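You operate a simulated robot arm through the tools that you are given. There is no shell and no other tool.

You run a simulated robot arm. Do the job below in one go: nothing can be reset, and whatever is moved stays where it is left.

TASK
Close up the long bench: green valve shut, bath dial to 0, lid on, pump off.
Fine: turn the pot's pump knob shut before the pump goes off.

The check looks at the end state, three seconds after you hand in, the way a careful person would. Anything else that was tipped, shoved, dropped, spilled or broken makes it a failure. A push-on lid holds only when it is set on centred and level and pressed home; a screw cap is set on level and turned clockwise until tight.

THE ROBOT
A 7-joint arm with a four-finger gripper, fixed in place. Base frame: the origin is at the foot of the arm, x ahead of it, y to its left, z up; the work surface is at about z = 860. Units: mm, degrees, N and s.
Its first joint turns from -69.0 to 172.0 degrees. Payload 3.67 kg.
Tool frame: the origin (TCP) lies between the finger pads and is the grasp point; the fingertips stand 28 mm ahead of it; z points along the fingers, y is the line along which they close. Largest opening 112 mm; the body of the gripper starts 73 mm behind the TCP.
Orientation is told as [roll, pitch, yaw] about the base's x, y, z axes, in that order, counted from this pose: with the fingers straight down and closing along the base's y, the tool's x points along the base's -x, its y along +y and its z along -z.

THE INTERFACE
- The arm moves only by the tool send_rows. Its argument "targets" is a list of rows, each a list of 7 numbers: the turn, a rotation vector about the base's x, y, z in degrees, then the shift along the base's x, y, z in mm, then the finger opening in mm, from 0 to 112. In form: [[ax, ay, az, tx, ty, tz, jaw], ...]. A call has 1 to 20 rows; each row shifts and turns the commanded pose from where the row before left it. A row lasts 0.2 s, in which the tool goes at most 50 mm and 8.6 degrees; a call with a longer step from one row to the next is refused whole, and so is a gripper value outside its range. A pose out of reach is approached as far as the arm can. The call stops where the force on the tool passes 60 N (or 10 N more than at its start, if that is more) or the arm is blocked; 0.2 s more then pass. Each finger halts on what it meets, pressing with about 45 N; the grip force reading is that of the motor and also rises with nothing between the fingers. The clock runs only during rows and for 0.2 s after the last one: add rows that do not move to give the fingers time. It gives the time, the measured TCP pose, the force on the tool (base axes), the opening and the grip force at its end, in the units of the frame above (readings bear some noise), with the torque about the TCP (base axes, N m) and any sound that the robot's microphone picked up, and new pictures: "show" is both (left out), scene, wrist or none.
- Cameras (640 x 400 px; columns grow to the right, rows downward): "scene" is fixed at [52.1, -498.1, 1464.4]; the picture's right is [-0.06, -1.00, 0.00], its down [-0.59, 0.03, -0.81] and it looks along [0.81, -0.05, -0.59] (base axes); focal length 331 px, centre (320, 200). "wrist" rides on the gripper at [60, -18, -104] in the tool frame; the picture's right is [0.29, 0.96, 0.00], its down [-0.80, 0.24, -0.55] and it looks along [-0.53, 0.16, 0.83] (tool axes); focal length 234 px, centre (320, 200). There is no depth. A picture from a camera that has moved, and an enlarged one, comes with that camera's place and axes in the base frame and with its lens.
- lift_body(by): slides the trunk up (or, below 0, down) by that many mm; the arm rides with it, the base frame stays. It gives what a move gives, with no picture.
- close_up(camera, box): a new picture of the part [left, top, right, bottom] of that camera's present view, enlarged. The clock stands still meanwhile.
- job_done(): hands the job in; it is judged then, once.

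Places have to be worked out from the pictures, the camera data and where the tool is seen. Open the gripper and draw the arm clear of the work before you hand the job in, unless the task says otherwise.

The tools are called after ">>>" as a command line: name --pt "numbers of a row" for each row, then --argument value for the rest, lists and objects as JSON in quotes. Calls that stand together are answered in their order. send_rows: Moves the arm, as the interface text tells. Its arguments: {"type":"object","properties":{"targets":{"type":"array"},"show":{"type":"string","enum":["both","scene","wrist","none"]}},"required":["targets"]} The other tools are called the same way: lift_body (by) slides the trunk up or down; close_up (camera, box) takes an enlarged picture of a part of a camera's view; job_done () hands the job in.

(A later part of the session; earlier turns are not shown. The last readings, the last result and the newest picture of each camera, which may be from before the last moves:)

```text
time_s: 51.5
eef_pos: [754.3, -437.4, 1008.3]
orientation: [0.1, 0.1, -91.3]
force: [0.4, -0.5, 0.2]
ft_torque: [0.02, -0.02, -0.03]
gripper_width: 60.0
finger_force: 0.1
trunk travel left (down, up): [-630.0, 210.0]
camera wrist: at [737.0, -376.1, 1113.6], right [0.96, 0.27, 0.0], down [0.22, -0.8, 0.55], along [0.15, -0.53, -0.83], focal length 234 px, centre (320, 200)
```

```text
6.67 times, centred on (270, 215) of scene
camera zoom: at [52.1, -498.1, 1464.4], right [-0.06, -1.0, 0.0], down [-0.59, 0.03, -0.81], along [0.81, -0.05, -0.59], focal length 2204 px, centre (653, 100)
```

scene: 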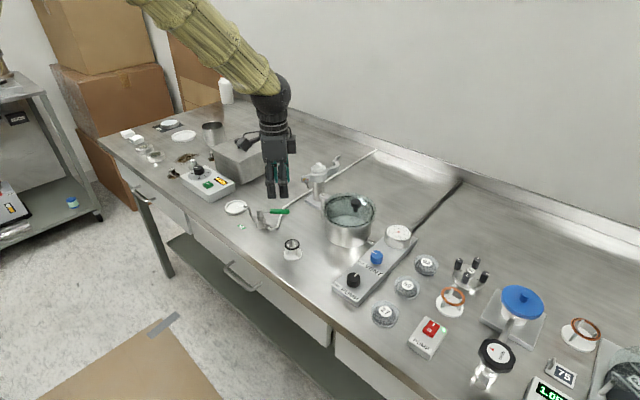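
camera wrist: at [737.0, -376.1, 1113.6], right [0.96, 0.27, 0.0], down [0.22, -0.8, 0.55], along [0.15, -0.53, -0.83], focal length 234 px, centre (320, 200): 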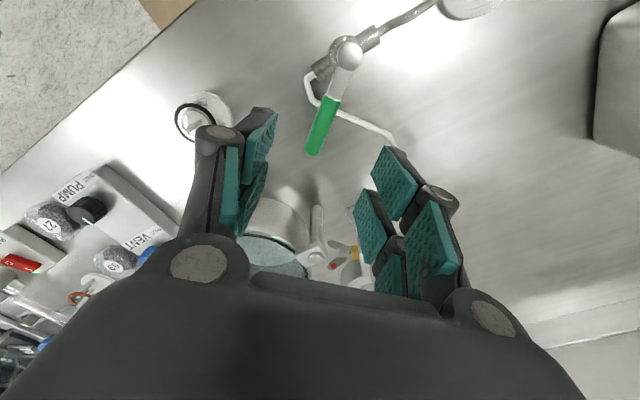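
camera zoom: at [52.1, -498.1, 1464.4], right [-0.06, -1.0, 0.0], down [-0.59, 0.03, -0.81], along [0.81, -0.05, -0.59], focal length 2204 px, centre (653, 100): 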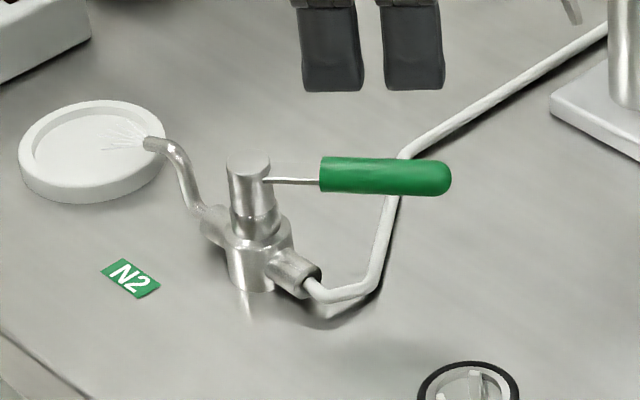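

Handle is now at ≈265.5° about stem (759,-378.5), and the TCP is right above it. Descending again to z≈918 and closing.

>>> send_rows --pt "0 0 -3 0 -0.5 -40 60" --pt "0 0 0 0 0 -35 60" --pt "0 0 0 0 0 -15 60" --pt "0 0 0 0 0 0 40" --pt "0 0 0 0 0 0 5" --pt "0 0 0 0 0 0 5" --show "both"

```text
time_s: 52.9
eef_pos: [754.8, -437.2, 916.9]
orientation: [-0.1, 0.0, -94.2]
force: [7.0, 0.0, 0.5]
ft_torque: [0.15, -0.06, -0.41]
gripper_width: 13.7
finger_force: 45.2
trunk travel left (down, up): [-630.0, 210.0]
camera wrist: at [741.7, -375.2, 1022.3], right [0.98, 0.22, 0.0], down [0.18, -0.81, 0.55], along [0.12, -0.54, -0.83], focal length 234 px, centre (320, 200)
```

scene: 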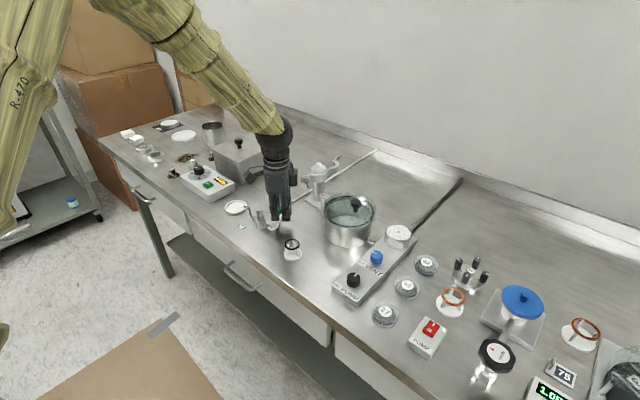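
wrist: 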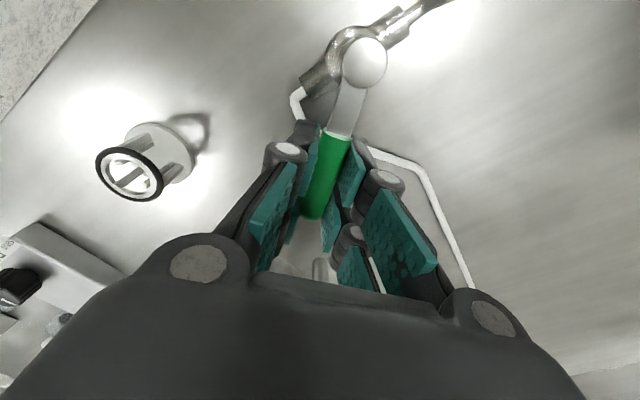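

Gripped again. Continuing CCW along the arc to ≈294°.

>>> send_rows --pt "0 0 7 7.19 -0.07 0 5" --pt "0 0 7 7.15 0.8 0 5" --pt "0 0 7 6.99 1.66 0 5" --pt "0 0 7 6.74 2.51 0 5" --pt "0 0 0 0 0 0 5" --show "wrist"

```text
time_s: 54.1
eef_pos: [783.9, -433.2, 916.9]
orientation: [0.0, -0.1, -66.1]
force: [16.6, 7.1, -4.5]
ft_torque: [0.71, 0.21, -1.05]
gripper_width: 13.9
finger_force: 44.4
trunk travel left (down, up): [-630.0, 210.0]
camera wrist: at [742.6, -384.3, 1022.4], right [0.76, 0.65, 0.0], down [0.54, -0.63, 0.55], along [0.36, -0.42, -0.83], focal length 234 px, centre (320, 200)
```

wrist: 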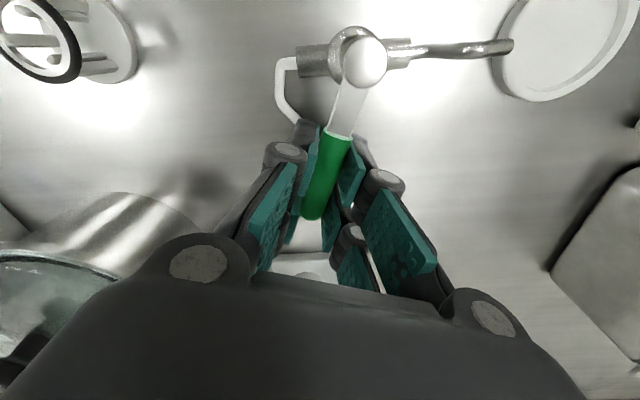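

Still free-turning; the valve body axis is ≈45°, so shut should be ≈315°. Continuing to ≈314° with a small yaw trim.

>>> send_rows --pt "0 0 4 6.39 3.31 0 5" --pt "0 0 7 5.93 4.06 0 5" --pt "0 0 6 4.66 4.04 0 5" --pt "0 0 0 0 0 0 5" --show "wrist"

>>> close_up --camera "wrist" --box '[250, 0, 560, 220]'

```text
time_s: 55.1
eef_pos: [798.0, -423.4, 917.8]
orientation: [0.0, 0.1, -49.2]
force: [11.9, -9.5, -8.9]
ft_torque: [-0.22, -0.09, -0.16]
gripper_width: 13.9
finger_force: 45.3
trunk travel left (down, up): [-630.0, 210.0]
camera wrist: at [745.6, -388.9, 1022.5], right [0.54, 0.84, 0.0], down [0.7, -0.45, 0.55], along [0.47, -0.3, -0.83], focal length 234 px, centre (320, 200)
```

wrist: 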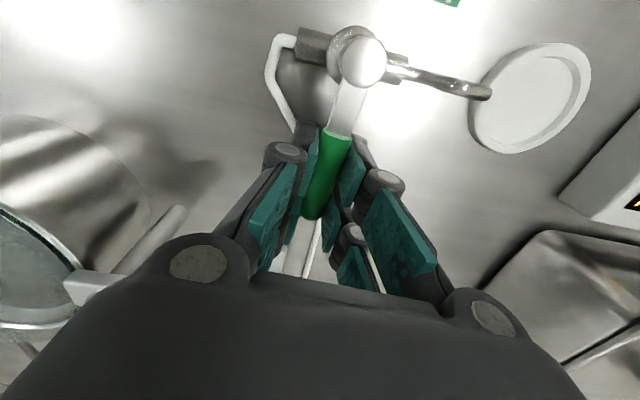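

```text
1.82 times, centred on (405, 110) of wrist
camera zoom: at [745.6, -388.9, 1022.5], right [0.54, 0.84, 0.0], down [0.7, -0.45, 0.55], along [0.47, -0.3, -0.83], focal length 426 px, centre (166, 364)
```

zoom: 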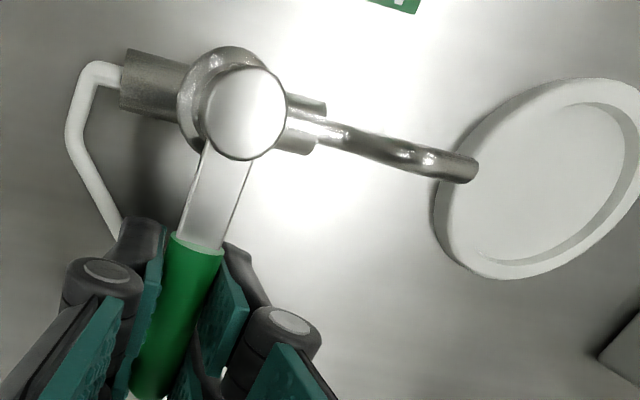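

The jet is gone and the handle is about perpendicular. I'll push on 3° more to feel for the stop.

>>> send_rows --pt "0 0 3 2.17 2.19 0 5" --pt "0 0 0 0 0 0 5" --show "none"

```text
time_s: 55.7
eef_pos: [800.6, -420.5, 916.9]
orientation: [-0.1, 0.1, -46.2]
force: [5.4, -11.3, -7.9]
ft_torque: [-0.26, -0.2, 0.21]
gripper_width: 13.5
finger_force: 44.7
trunk travel left (down, up): [-630.0, 210.0]
```

Still free at ≈317°; another 3° to find the stop.

>>> send_rows --pt "0 0 3 2.04 2.31 0 5" --pt "0 0 0 0 0 0 5" --show "wrist"

>>> close_up --camera "wrist" --box '[250, 0, 560, 220]'

```text
time_s: 56.3
eef_pos: [801.7, -419.3, 917.9]
orientation: [-0.1, 0.1, -43.2]
force: [4.1, -15.1, -8.4]
ft_torque: [-0.25, -0.2, -1.25]
gripper_width: 14.1
finger_force: 45.1
trunk travel left (down, up): [-630.0, 210.0]
camera wrist: at [746.3, -390.8, 1022.5], right [0.45, 0.89, 0.0], down [0.75, -0.37, 0.55], along [0.49, -0.25, -0.83], focal length 234 px, centre (320, 200)
```

wrist: 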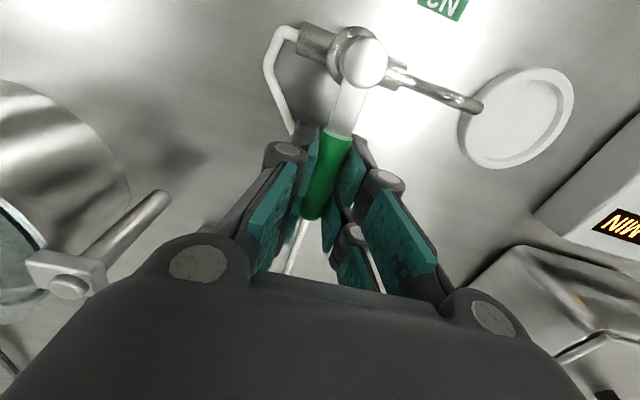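

```text
1.82 times, centred on (405, 110) of wrist
camera zoom: at [746.3, -390.8, 1022.5], right [0.45, 0.89, 0.0], down [0.75, -0.37, 0.55], along [0.49, -0.25, -0.83], focal length 426 px, centre (166, 364)
```

zoom: 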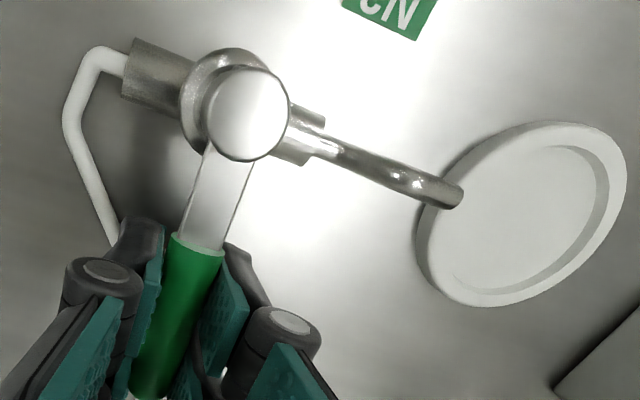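

Now a resisting torque (≈1.7 N·m about the stem) shows the closed stop was reached at ≈318°, 90° from open. Releasing and rising to verify.

>>> send_rows --pt "0 0 -1 -0.7 -0.7 0 10" --pt "0 0 0 0 0 0 40" --pt "0 0 0 0 0 0 50" --pt "0 0 0 0 0 30 50" --pt "0 0 0 0 0 40 50" --pt "0 0 0 -10 10 40 50" --pt "0 0 0 0 0 0 50" --show "both"

>>> close_up --camera "scene" --box '[235, 185, 305, 245]'

>>> close_up --camera "wrist" --box '[220, 0, 520, 200]'

```text
time_s: 57.9
eef_pos: [793.2, -408.6, 1027.6]
orientation: [0.0, 0.0, -44.2]
force: [-0.7, 0.0, -0.4]
ft_torque: [0.02, 0.03, 0.0]
gripper_width: 49.9
finger_force: 0.1
trunk travel left (down, up): [-630.0, 210.0]
camera wrist: at [738.3, -379.4, 1132.4], right [0.46, 0.89, 0.0], down [0.74, -0.39, 0.55], along [0.49, -0.25, -0.83], focal length 234 px, centre (320, 200)
```

scene: 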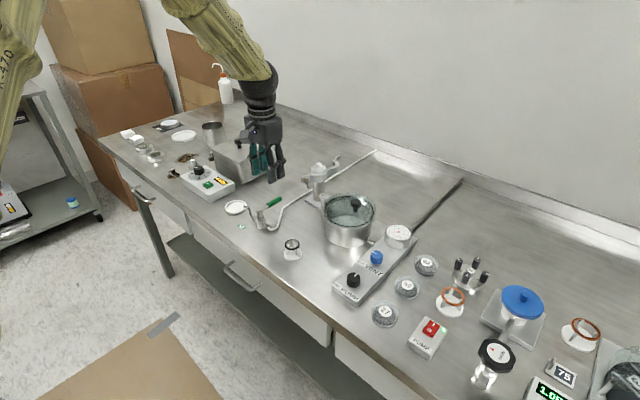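
wrist: 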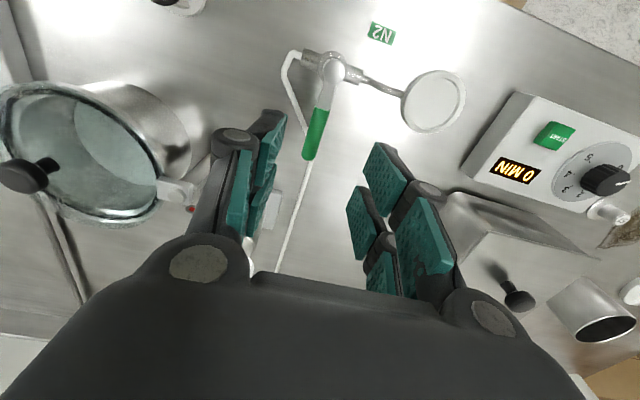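

```text
6.67 times, centred on (270, 215) of scene
camera zoom: at [52.1, -498.1, 1464.4], right [-0.06, -1.0, 0.0], down [-0.59, 0.03, -0.81], along [0.81, -0.05, -0.59], focal length 2204 px, centre (653, 100)
```

zoom: 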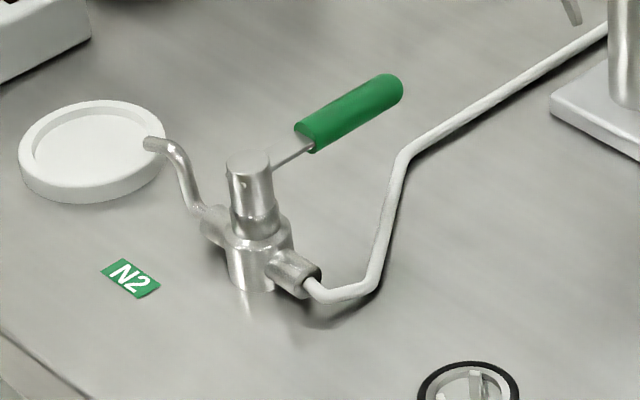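

```text
2.00 times, centred on (370, 100) of wrist
camera zoom: at [738.3, -379.4, 1132.4], right [0.46, 0.89, 0.0], down [0.74, -0.39, 0.55], along [0.49, -0.25, -0.83], focal length 468 px, centre (220, 400)
```

zoom: 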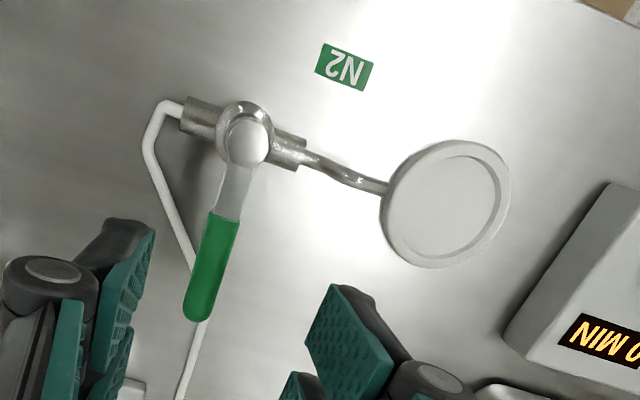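

Valve is shut: handle perpendicular and no jet. From here I also get a side look at the lid on the bath.

>>> close_up --camera "wrist" --box '[430, 160, 630, 320]'

>>> close_up --camera "scene" --box '[320, 205, 420, 310]'

>>> close_up --camera "scene" --box '[395, 305, 465, 365]'

```text
2.50 times, centred on (530, 240) of wrist
camera zoom: at [738.3, -379.4, 1132.4], right [0.46, 0.89, 0.0], down [0.74, -0.39, 0.55], along [0.49, -0.25, -0.83], focal length 585 px, centre (-205, 100)
```

zoom: 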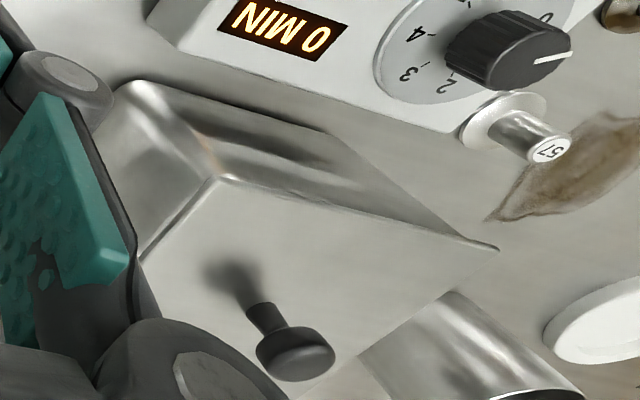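

```text
3.81 times, centred on (370, 258) of scene
camera zoom: at [52.1, -498.1, 1464.4], right [-0.06, -1.0, 0.0], down [-0.59, 0.03, -0.81], along [0.81, -0.05, -0.59], focal length 1260 px, centre (130, -19)
```

zoom: 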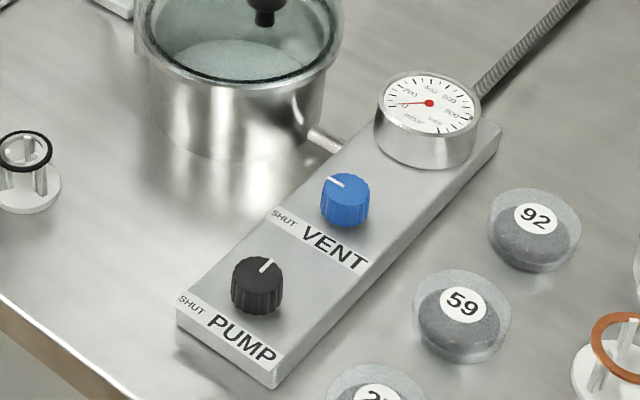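

```text
6.67 times, centred on (430, 335) of scene
camera zoom: at [52.1, -498.1, 1464.4], right [-0.06, -1.0, 0.0], down [-0.59, 0.03, -0.81], along [0.81, -0.05, -0.59], focal length 2204 px, centre (-413, -700)
```

zoom: 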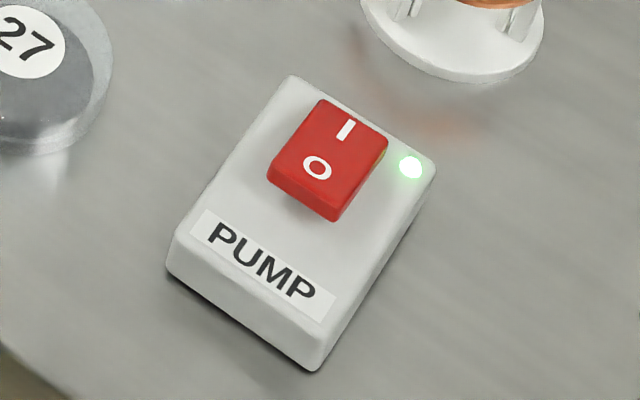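

Lid sits flush. On the manifold, VENT's pointer faces the SHUT side (perpendicular to the block) while PUMP's pointer runs along the block (open). I'll move to above the PUMP knob (≈522,-598), travelling high.

>>> send_rows --pt "0 0 0 -10 5 45 50" --pt "0 0 0 -40 -15 30 50" --pt "0 0 0 -40 -22 0 50" --pt "0 0 0 -40 -28 0 50" --pt "0 0 0 -38 -30 0 50" --pt "0 0 0 -38 -32 0 50" --pt "0 0 0 -36 -33 -10 50" --pt "0 0 0 -29 -35 -20 50" --pt "0 0 0 0 0 -20 50" --pt "0 0 0 0 0 0 50" --show "both"

>>> close_up --camera "wrist" --box '[220, 20, 420, 200]'

```text
refused: row 2 steps farther than a row can; nothing moved
```

```text
2.22 times, centred on (320, 110) of wrist
camera zoom: at [738.3, -379.4, 1132.4], right [0.46, 0.89, 0.0], down [0.74, -0.39, 0.55], along [0.49, -0.25, -0.83], focal length 520 px, centre (320, 400)
```

zoom: 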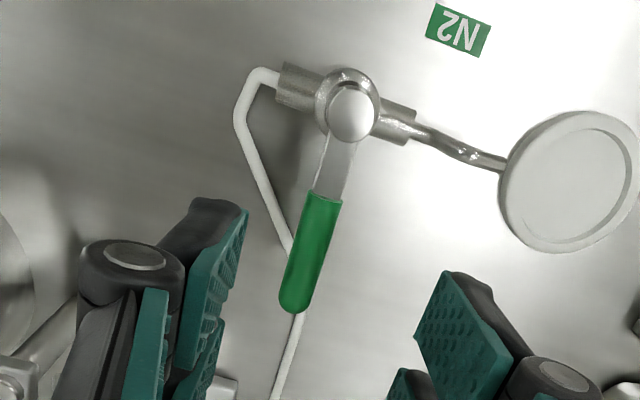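

A row was over 50 mm; re-sending with shorter steps.

>>> send_rows --pt "0 0 0 -10 5 45 50" --pt "0 0 0 -33 -12 30 50" --pt "0 0 0 -38 -22 0 50" --pt "0 0 0 -38 -26 0 50" --pt "0 0 0 -38 -28 0 50" --pt "0 0 0 -38 -30 0 50" --pt "0 0 0 -36 -31 -8 50" --pt "0 0 0 -30 -32 -15 50" --pt "0 0 0 -10 -14 -20 50" --pt "0 0 0 0 0 0 50" --show "both"

>>> close_up --camera "wrist" --box '[220, 20, 420, 200]'

```text
time_s: 60.1
eef_pos: [519.2, -598.1, 1062.0]
orientation: [0.0, 0.0, -44.3]
force: [-0.3, -0.4, -0.4]
ft_torque: [0.01, 0.04, 0.02]
gripper_width: 50.0
finger_force: 0.1
trunk travel left (down, up): [-630.0, 210.0]
camera wrist: at [463.5, -568.3, 1166.9], right [0.46, 0.89, 0.0], down [0.74, -0.38, 0.55], along [0.49, -0.26, -0.83], focal length 234 px, centre (320, 200)
```

scene: 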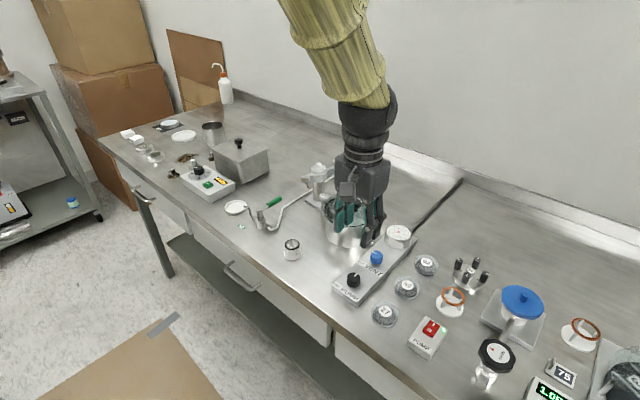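
wrist: 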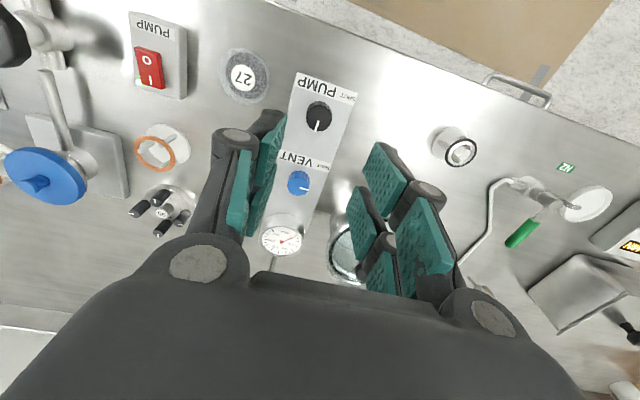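

```text
2.22 times, centred on (320, 110) of wrist
camera zoom: at [463.5, -568.3, 1166.9], right [0.46, 0.89, 0.0], down [0.74, -0.38, 0.55], along [0.49, -0.26, -0.83], focal length 520 px, centre (320, 400)
```

zoom: 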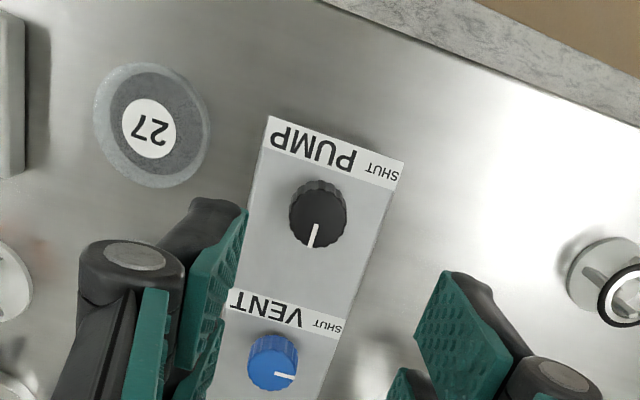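

Confirmed: VENT points at SHUT side (right in this view), PUMP points along the block, so PUMP needs 90° counter-clockwise. Knob ≈(522.7,-600), top ≈911. Centring and descending to z≈935 first.

>>> send_rows --pt "0 0 0 3.4 -1.9 -40 54" --pt "0 0 0 0 0 -40 54" --pt "0 0 0 0 0 -30 54" --pt "0 0 0 0 0 -17 54" --pt "0 0 0 0 0 0 54" --show "both"

>>> close_up --camera "wrist" --box '[220, 80, 420, 240]'

>>> close_up --camera "scene" --box '[320, 230, 400, 310]'

```text
time_s: 61.3
eef_pos: [523.0, -599.7, 935.4]
orientation: [0.0, 0.0, -44.2]
force: [0.0, 0.1, 0.8]
ft_torque: [0.0, 0.0, -0.04]
gripper_width: 54.1
finger_force: 0.1
trunk travel left (down, up): [-630.0, 210.0]
camera wrist: at [467.8, -570.6, 1039.3], right [0.46, 0.89, 0.0], down [0.74, -0.38, 0.55], along [0.49, -0.26, -0.83], focal length 234 px, centre (320, 200)
```

scene: 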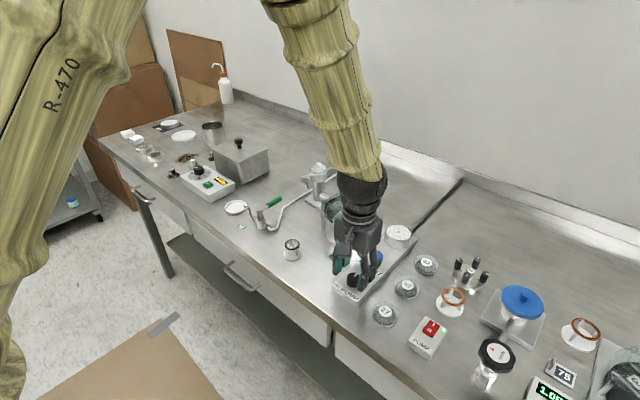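
wrist: 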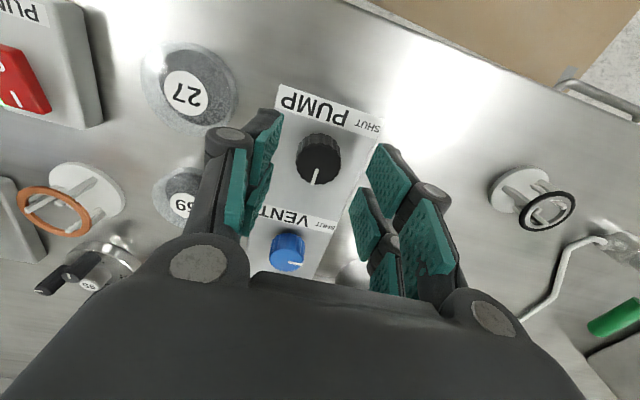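

```text
2.50 times, centred on (320, 160) of wrist
camera zoom: at [467.8, -570.6, 1039.3], right [0.46, 0.89, 0.0], down [0.74, -0.38, 0.55], along [0.49, -0.26, -0.83], focal length 585 px, centre (320, 300)
```

zoom: 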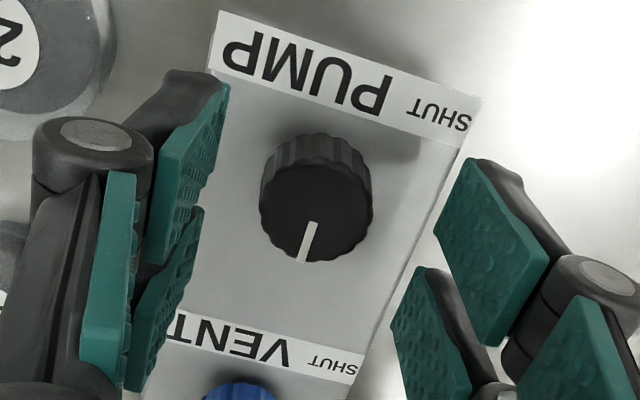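

```text
5.00 times, centred on (360, 270) of scene
camera zoom: at [52.1, -498.1, 1464.4], right [-0.06, -1.0, 0.0], down [-0.59, 0.03, -0.81], along [0.81, -0.05, -0.59], focal length 1653 px, centre (120, -150)
```

zoom: 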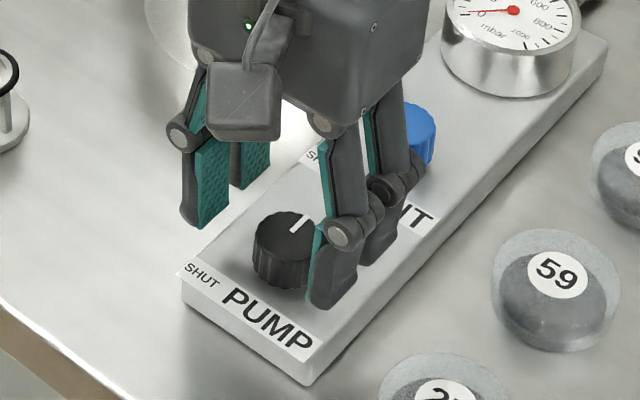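

Knob centred within ~1 mm. Lowering 14 mm (tips ≈893, above the block top) and closing on the PUMP knob.

>>> send_rows --pt "0 0 0 -0.5 -1 -8 54" --pt "0 0 0 0 0 -6 54" --pt "0 0 0 0 0 0 35" --pt "0 0 0 0 0 0 18" --pt "0 0 0 0 0 0 18" --show "wrist"

```text
time_s: 62.5
eef_pos: [522.7, -601.5, 919.1]
orientation: [0.0, -0.1, -44.2]
force: [1.2, 1.1, -0.8]
ft_torque: [-0.45, -0.64, -0.02]
gripper_width: 27.8
finger_force: 44.8
trunk travel left (down, up): [-630.0, 210.0]
camera wrist: at [467.3, -571.4, 1024.8], right [0.46, 0.89, 0.0], down [0.74, -0.38, 0.55], along [0.49, -0.26, -0.83], focal length 234 px, centre (320, 200)
```

wrist: 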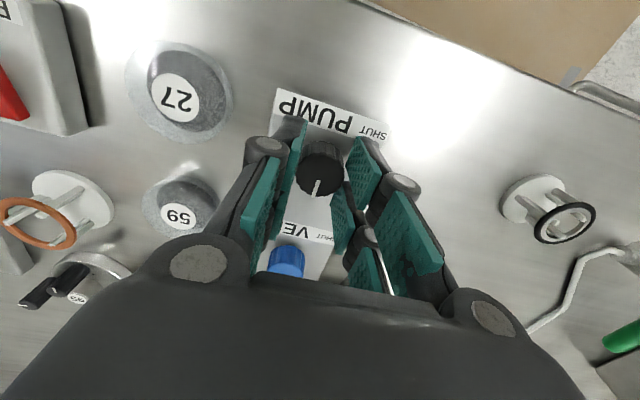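

Gripped at 27.8 mm. Turning counter-clockwise 49° first.

>>> send_rows --pt "0 0 8.2 0 0 0 18" --pt "0 0 8.2 0 0 0 18" --pt "0 0 8.2 0 0 0 18" --pt "0 0 8.2 0 0 0 18" --pt "0 0 8.2 0 0 0 18" --pt "0 0 8.2 0 0 0 18" --show "wrist"

```text
time_s: 63.9
eef_pos: [523.5, -601.3, 920.5]
orientation: [0.1, 0.0, 5.2]
force: [-6.5, -0.6, 5.7]
ft_torque: [0.44, 0.14, 0.01]
gripper_width: 27.8
finger_force: 44.8
trunk travel left (down, up): [-630.0, 210.0]
camera wrist: at [464.7, -623.8, 1024.7], right [-0.37, 0.93, 0.0], down [0.77, 0.31, 0.55], along [0.51, 0.21, -0.83], focal length 234 px, centre (320, 200)
```

wrist: 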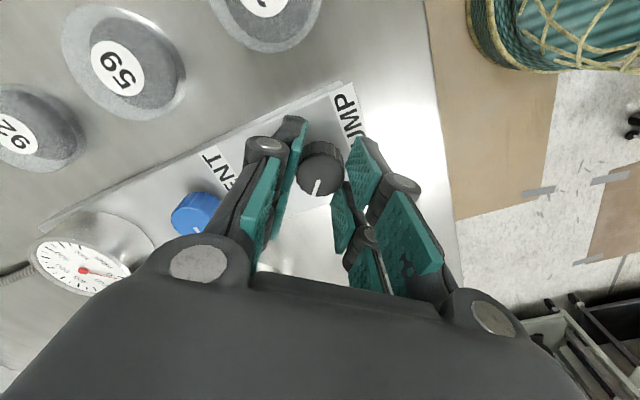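

It turns easily. Continuing the remaining ~41° with force monitoring.

>>> send_rows --pt "0 0 8.2 0 0 0 18" --pt "0 0 8.2 0 0 0 18" --pt "0 0 8.2 0 0 0 18" --pt "0 0 8.2 0 0 0 18" --pt "0 0 6 0 0 0 18" --pt "0 0 0 0 0 0 18" --show "wrist"

>>> close_up --camera "wrist" --box '[60, 50, 400, 300]'

```text
time_s: 65.3
eef_pos: [522.8, -600.5, 919.1]
orientation: [0.0, -0.1, 43.8]
force: [-2.9, -12.2, 2.6]
ft_torque: [-0.72, 0.17, 0.03]
gripper_width: 27.8
finger_force: 45.4
trunk travel left (down, up): [-630.0, 210.0]
camera wrist: at [492.1, -655.2, 1024.6], right [-0.87, 0.49, 0.0], down [0.41, 0.72, 0.56], along [0.27, 0.48, -0.83], focal length 234 px, centre (320, 200)
```

wrist: 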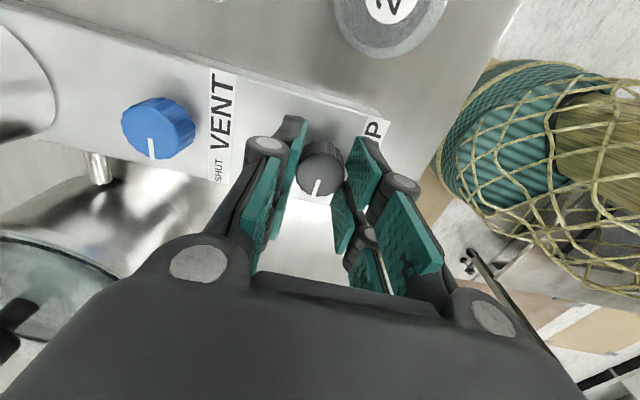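

```text
1.60 times, centred on (230, 175) of wrist
camera zoom: at [492.1, -655.2, 1024.6], right [-0.87, 0.49, 0.0], down [0.41, 0.72, 0.56], along [0.27, 0.48, -0.83], focal length 375 px, centre (464, 240)
```

zoom: 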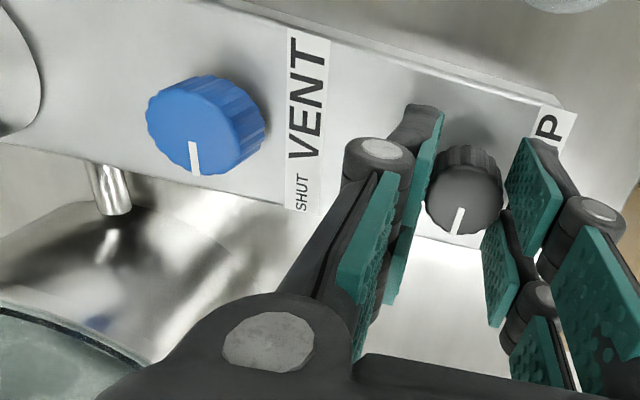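

Rotated 88°; pointers of PUMP (~47°) and VENT (~44°) now look parallel. I'll nudge +3° to feel for a stop.

>>> send_rows --pt "0 0 3 0 0.5 0 18" --pt "0 0 0 0 0 0 18" --show "none"

```text
time_s: 65.9
eef_pos: [523.1, -600.4, 920.7]
orientation: [0.0, 0.0, 46.8]
force: [-2.2, -17.2, 5.9]
ft_torque: [-0.7, 0.15, -0.42]
gripper_width: 27.7
finger_force: 45.0
trunk travel left (down, up): [-630.0, 210.0]
```

Torque of −0.42 N·m appears: the shut stop is reached. Releasing and rising to look.

>>> send_rows --pt "0 0 0 0 0 0 40" --pt "0 0 0 0 0 0 54" --pt "0 0 0 0 0 0 54" --pt "0 0 0 0 0 30 54" --pt "0 0 0 0 0 40 54" --pt "0 0 0 0 0 45 54" --pt "0 0 0 0 0 0 54" --show "both"

>>> close_up --camera "wrist" --box '[180, 40, 420, 220]'

>>> close_up --camera "scene" --box '[320, 220, 420, 310]'

```text
time_s: 67.5
eef_pos: [523.7, -596.4, 1031.0]
orientation: [0.1, 0.0, 46.8]
force: [0.2, -0.5, -0.6]
ft_torque: [0.03, 0.02, 0.01]
gripper_width: 54.0
finger_force: 0.0
trunk travel left (down, up): [-630.0, 210.0]
camera wrist: at [497.0, -652.2, 1136.3], right [-0.9, 0.45, 0.0], down [0.37, 0.74, 0.56], along [0.25, 0.5, -0.83], focal length 234 px, centre (320, 200)
```

scene: 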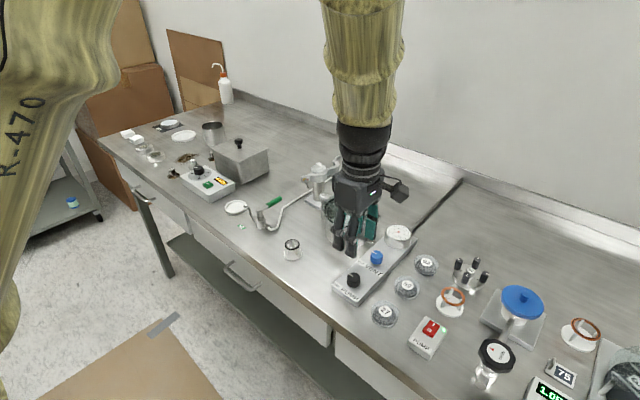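
wrist: 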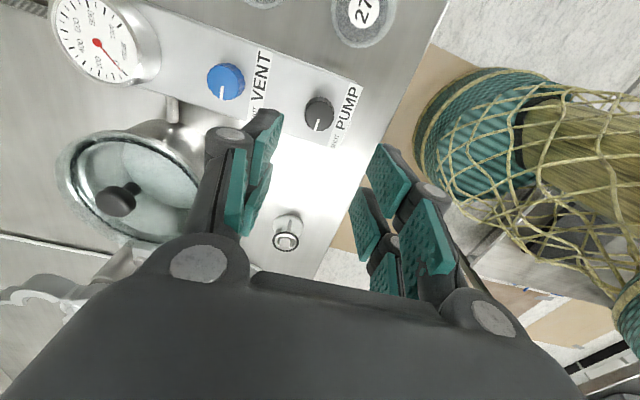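

```text
2.22 times, centred on (300, 130) of wrist
camera zoom: at [497.0, -652.2, 1136.3], right [-0.9, 0.45, 0.0], down [0.37, 0.74, 0.56], along [0.25, 0.5, -0.83], focal length 520 px, centre (364, 356)
```

zoom: 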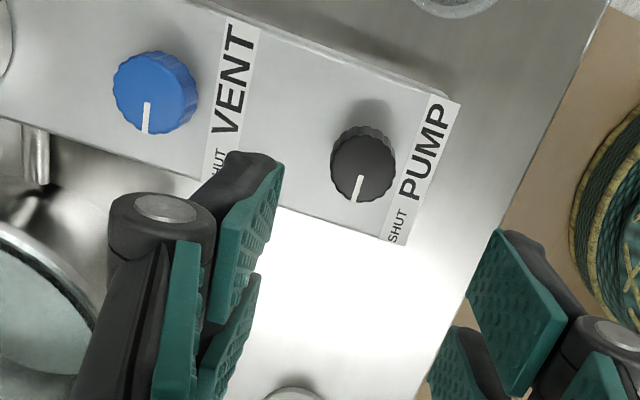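

```text
4.44 times, centred on (370, 265) of scene
camera zoom: at [52.1, -498.1, 1464.4], right [-0.06, -1.0, 0.0], down [-0.59, 0.03, -0.81], along [0.81, -0.05, -0.59], focal length 1469 px, centre (98, -89)
```

zoom: 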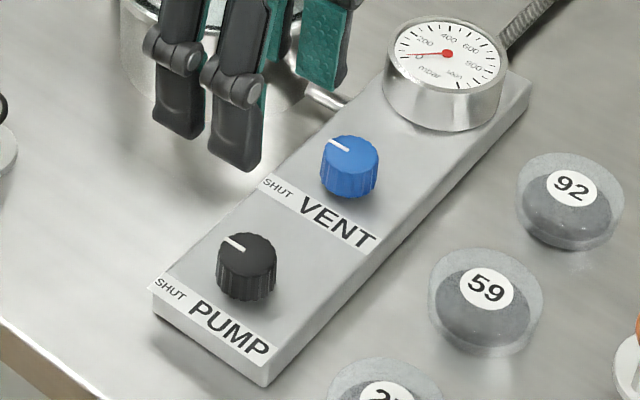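

Both VENT and PUMP pointers now face SHUT identically. Next the pump switch: "O" end estimated at ≈(396,-727.5), z≈895. I'll move above it with yaw back to −44° and the fingers closing.

>>> send_rows --pt "0 0 -8.2 -10 -10 20 40" --pt "0 0 -8.2 -11.8 -12.1 0 20" --pt "0 0 -8.2 -11.8 -12.1 0 0" --pt "0 0 -8.2 -11.8 -12.1 0 0" --pt "0 0 -8.2 -11.8 -12.1 0 0" --pt "0 0 -8.2 -11.8 -12.1 0 0" --pt "0 0 -8.2 -11.8 -12.1 0 0" --pt "0 0 -8.2 -11.8 -12.1 0 0" --pt "0 0 -8.2 -11.8 -12.1 0 0" --pt "0 0 -8.2 -11.8 -12.1 0 0" --pt "0 0 -8.2 -12 -12.7 0 0" --pt "0 0 0 0 0 0 0" --show "both"

>>> close_up --camera "wrist" --box '[220, 30, 420, 210]'

```text
time_s: 70.1
eef_pos: [394.3, -731.8, 1054.1]
orientation: [0.0, 0.1, -43.4]
force: [-0.2, 0.5, -0.5]
ft_torque: [-0.01, -0.01, 0.0]
gripper_width: 0.4
finger_force: 36.1
trunk travel left (down, up): [-630.0, 210.0]
camera wrist: at [337.4, -703.8, 1159.3], right [0.45, 0.89, 0.0], down [0.74, -0.38, 0.55], along [0.49, -0.25, -0.83], focal length 234 px, centre (320, 200)
```

scene: 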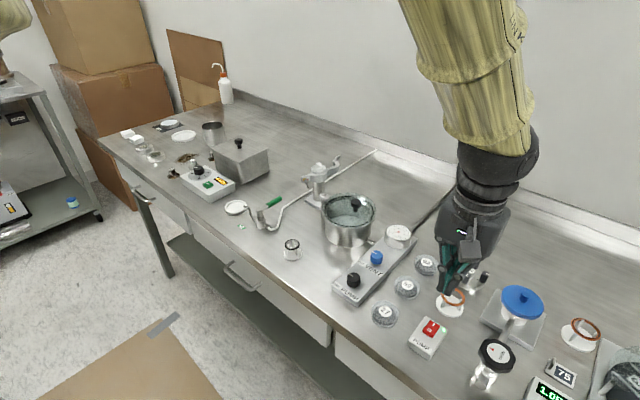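
wrist: 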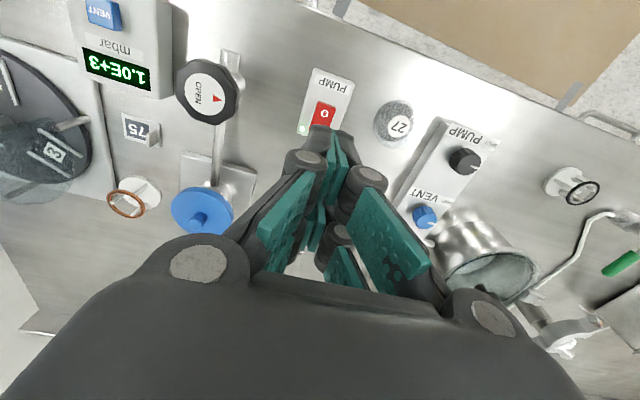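

```text
2.22 times, centred on (320, 120) of wrist
camera zoom: at [337.4, -703.8, 1159.3], right [0.45, 0.89, 0.0], down [0.74, -0.38, 0.55], along [0.49, -0.25, -0.83], focal length 520 px, centre (320, 378)
```

zoom: 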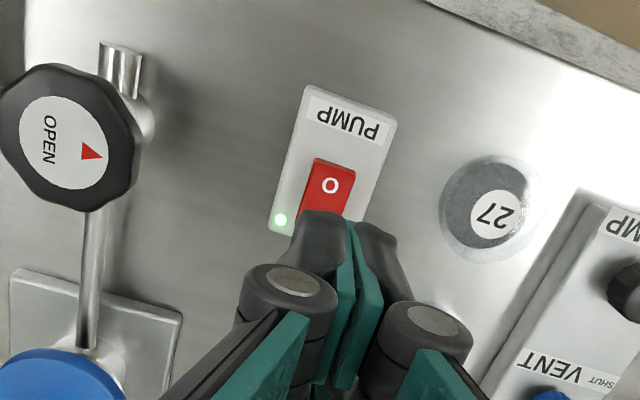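

Rocker's O mark measured at ≈(395.5,-727,897) with the rocker ~44×19 mm along the block's axis. I'll position the closed fingertips over ≈(393,-725), just outward of the O, and descend to ~15 mm above it.

>>> send_rows --pt "0 0 0 -1.3 6.8 -40 0" --pt "0 0 0 0 0 -40 0" --pt "0 0 0 0 0 -34 0" --pt "0 0 0 0 0 0 0" --show "both"

>>> close_up --camera "scene" --box '[390, 285, 480, 365]'

>>> close_up --camera "wrist" --box '[220, 50, 420, 230]'

```text
time_s: 71.1
eef_pos: [391.9, -724.9, 937.7]
orientation: [0.0, 0.0, -43.3]
force: [-0.5, 0.7, 0.9]
ft_torque: [-0.04, -0.01, 0.01]
gripper_width: 0.2
finger_force: 35.0
trunk travel left (down, up): [-630.0, 210.0]
camera wrist: at [336.6, -696.6, 1042.2], right [0.45, 0.89, 0.0], down [0.74, -0.37, 0.55], along [0.5, -0.25, -0.83], focal length 234 px, centre (320, 200)
```

scene: 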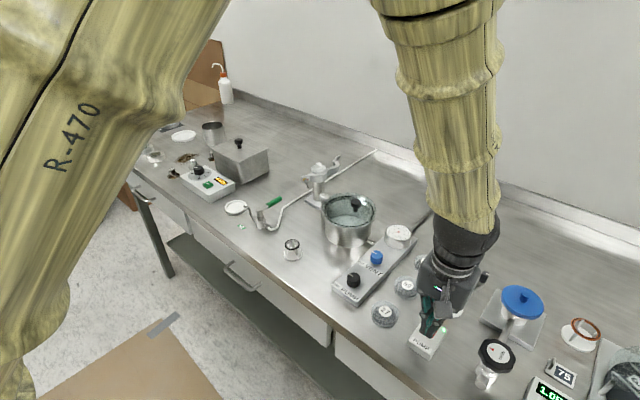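
wrist: 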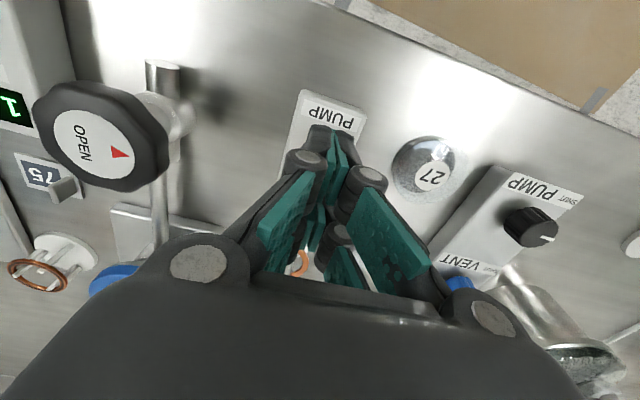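

```text
5.00 times, centred on (435, 325) of scene
camera zoom: at [52.1, -498.1, 1464.4], right [-0.06, -1.0, 0.0], down [-0.59, 0.03, -0.81], along [0.81, -0.05, -0.59], focal length 1653 px, centre (-255, -425)
```

zoom: 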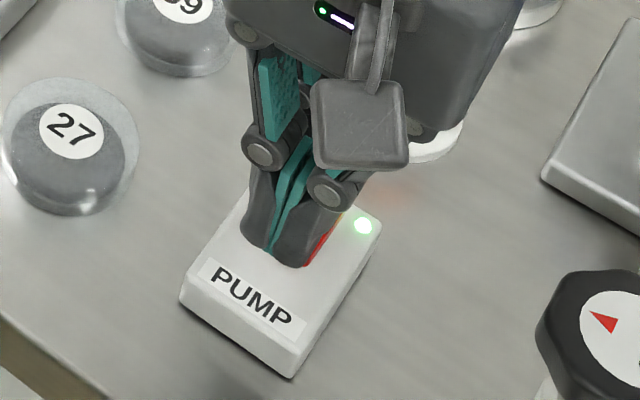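

```text
2.22 times, centred on (320, 140) of wrist
camera zoom: at [336.6, -696.6, 1042.2], right [0.45, 0.89, 0.0], down [0.74, -0.37, 0.55], along [0.5, -0.25, -0.83], focal length 520 px, centre (320, 333)
```

zoom: 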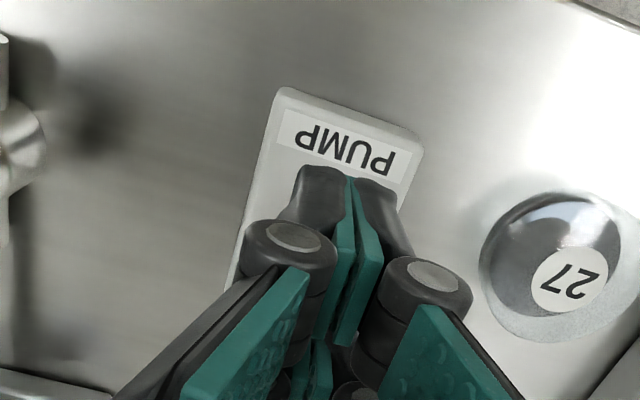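

Tips are near the rocker with no contact yet. Lowering in small steps while monitoring force and the lamp.

>>> send_rows --pt "0 0 0 0 0 -3 0" --pt "0 0 0 0 0 -3 0" --pt "0 0 0 0 0 0 0" --show "none"

>>> close_up --camera "scene" --box '[400, 295, 470, 355]'

```text
time_s: 71.9
eef_pos: [392.7, -725.3, 932.1]
orientation: [0.1, 0.0, -43.4]
force: [-0.4, -0.3, 0.3]
ft_torque: [0.01, -0.01, 0.01]
gripper_width: 0.1
finger_force: 36.0
trunk travel left (down, up): [-630.0, 210.0]
```

```text
6.67 times, centred on (435, 325) of scene
camera zoom: at [52.1, -498.1, 1464.4], right [-0.06, -1.0, 0.0], down [-0.59, 0.03, -0.81], along [0.81, -0.05, -0.59], focal length 2204 px, centre (-447, -633)
```

zoom: 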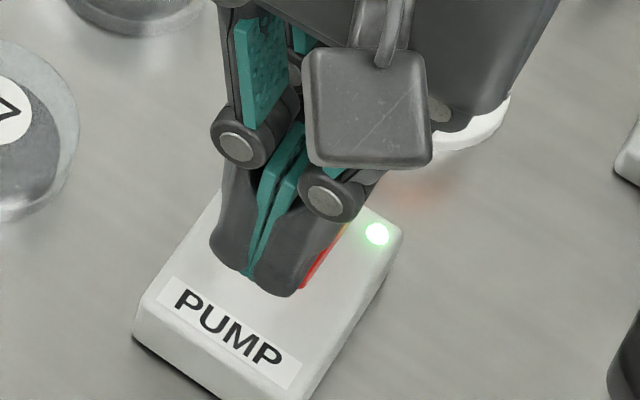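

No contact yet, but the finger mesh has two prongs spread along the tool x axis (≈±24 mm), which would straddle both rocker halves in this orientation. I'll raise, rotate +90° so the thin direction lies along the rocker, then press.

>>> send_rows --pt "0 0 0 0 0 40 0" --pt "0 0 8.2 0 0 10 0" --pt "0 0 8.2 0 0 0 0" --pt "0 0 8.2 0 0 0 0" --pt "0 0 8.2 0 0 0 0" --pt "0 0 8.2 0 0 0 0" --pt "0 0 8.2 0 0 0 0" --pt "0 0 8.2 0 0 0 0" --pt "0 0 8.2 0 0 0 0" --pt "0 0 8.2 0 0 0 0" --pt "0 0 8.2 0 0 0 0" --pt "0 0 7.5 -1 1.5 0 0" --pt "0 0 0 0 0 0 0" --show "both"

>>> close_up --camera "wrist" --box '[220, 50, 420, 230]'

>>> close_up --camera "scene" --box '[395, 285, 485, 365]'

```text
time_s: 74.7
eef_pos: [393.7, -724.4, 985.1]
orientation: [0.0, 0.0, 46.2]
force: [0.0, -0.7, 0.6]
ft_torque: [0.0, 0.0, 0.0]
gripper_width: 0.3
finger_force: 35.4
trunk travel left (down, up): [-630.0, 210.0]
camera wrist: at [364.4, -778.7, 1089.8], right [-0.89, 0.46, 0.0], down [0.38, 0.74, 0.55], along [0.25, 0.49, -0.83], focal length 234 px, centre (320, 200)
```

scene: 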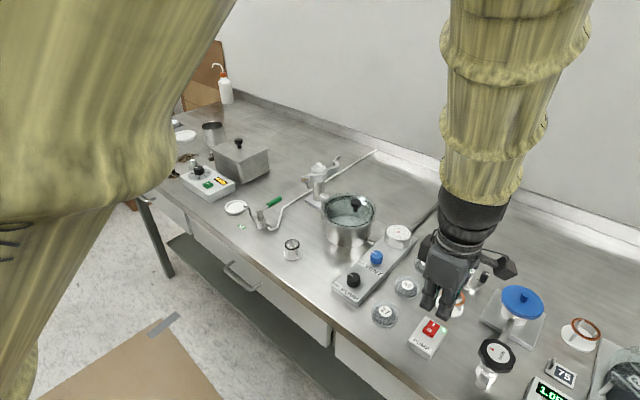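
wrist: 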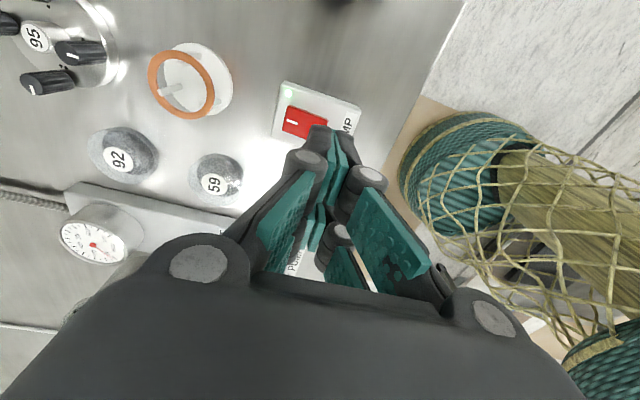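

```text
2.22 times, centred on (320, 140) of wrist
camera zoom: at [364.4, -778.7, 1089.8], right [-0.89, 0.46, 0.0], down [0.38, 0.74, 0.55], along [0.25, 0.49, -0.83], focal length 520 px, centre (320, 333)
```

zoom: 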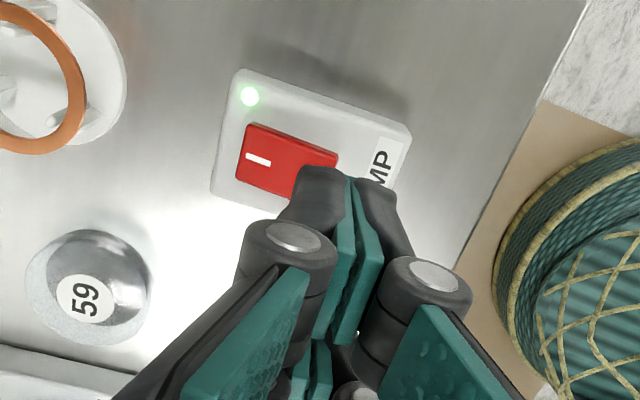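

```text
5.00 times, centred on (440, 325) of scene
camera zoom: at [52.1, -498.1, 1464.4], right [-0.06, -1.0, 0.0], down [-0.59, 0.03, -0.81], along [0.81, -0.05, -0.59], focal length 1653 px, centre (-280, -425)
```

zoom: 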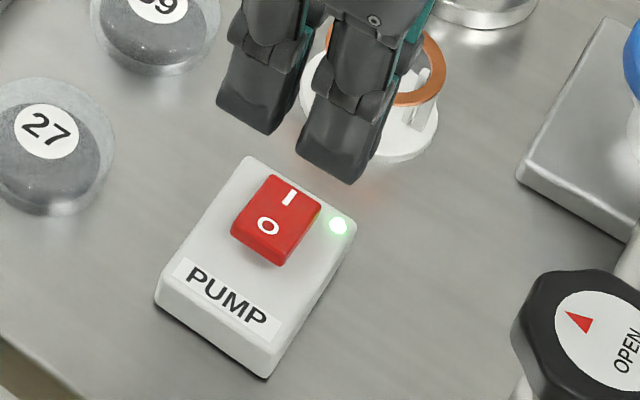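

In this view the rocker is ≈36 mm long from I-end (413.6,-746.2) to O-end (387,-722). With the thin direction along the rocker, I'll place the prong over the O half (TCP ≈(395,-711)) and descend to just above it.

>>> send_rows --pt "0 0 0 1.3 13.5 0 0" --pt "0 0 0 0 0 -25 0" --pt "0 0 0 0 0 -22 0" --pt "0 0 0 0 0 0 0" --show "both"

>>> close_up --camera "wrist" --box '[220, 50, 420, 230]'

>>> close_up --camera "scene" --box '[395, 285, 485, 365]'

```text
time_s: 75.7
eef_pos: [394.8, -710.5, 936.9]
orientation: [0.1, 0.0, 46.0]
force: [0.4, -0.5, -0.6]
ft_torque: [0.02, -0.03, 0.03]
gripper_width: 0.0
finger_force: 36.3
trunk travel left (down, up): [-630.0, 210.0]
camera wrist: at [365.9, -765.3, 1041.8], right [-0.89, 0.46, 0.0], down [0.38, 0.74, 0.55], along [0.25, 0.49, -0.83], focal length 234 px, centre (320, 200)
```

scene: 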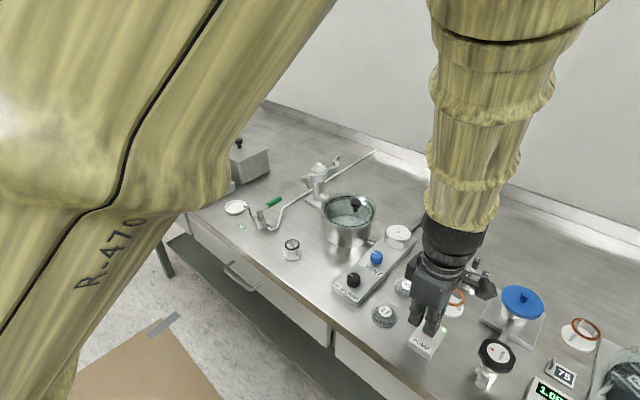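
wrist: 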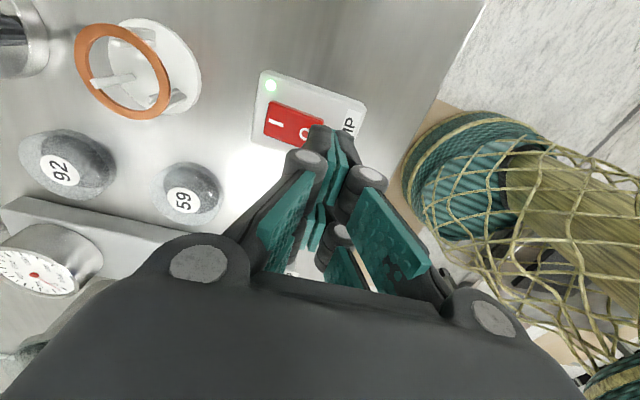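

```text
2.22 times, centred on (320, 140) of wrist
camera zoom: at [365.9, -765.3, 1041.8], right [-0.89, 0.46, 0.0], down [0.38, 0.74, 0.55], along [0.25, 0.49, -0.83], focal length 520 px, centre (320, 333)
```

zoom: 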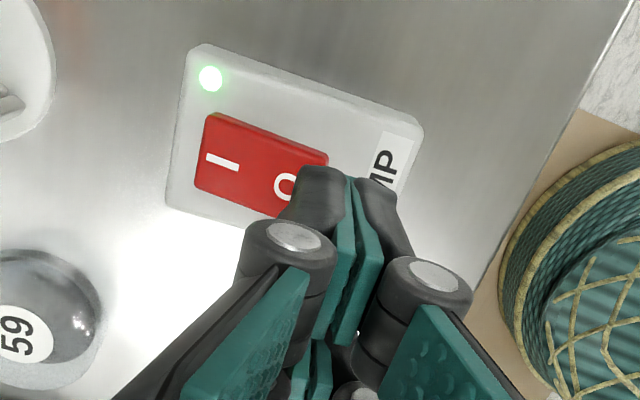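

```text
5.00 times, centred on (440, 325) of scene
camera zoom: at [52.1, -498.1, 1464.4], right [-0.06, -1.0, 0.0], down [-0.59, 0.03, -0.81], along [0.81, -0.05, -0.59], focal length 1653 px, centre (-280, -425)
```

zoom: 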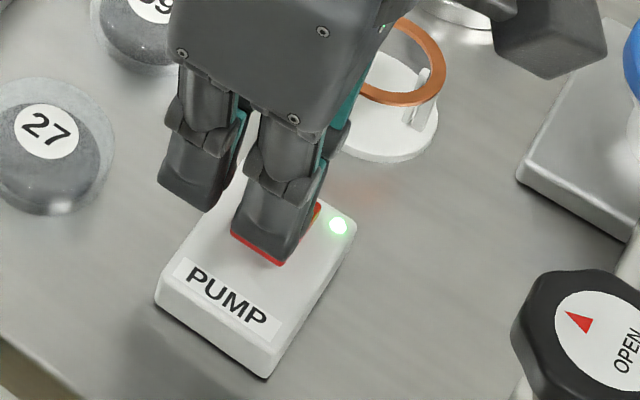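

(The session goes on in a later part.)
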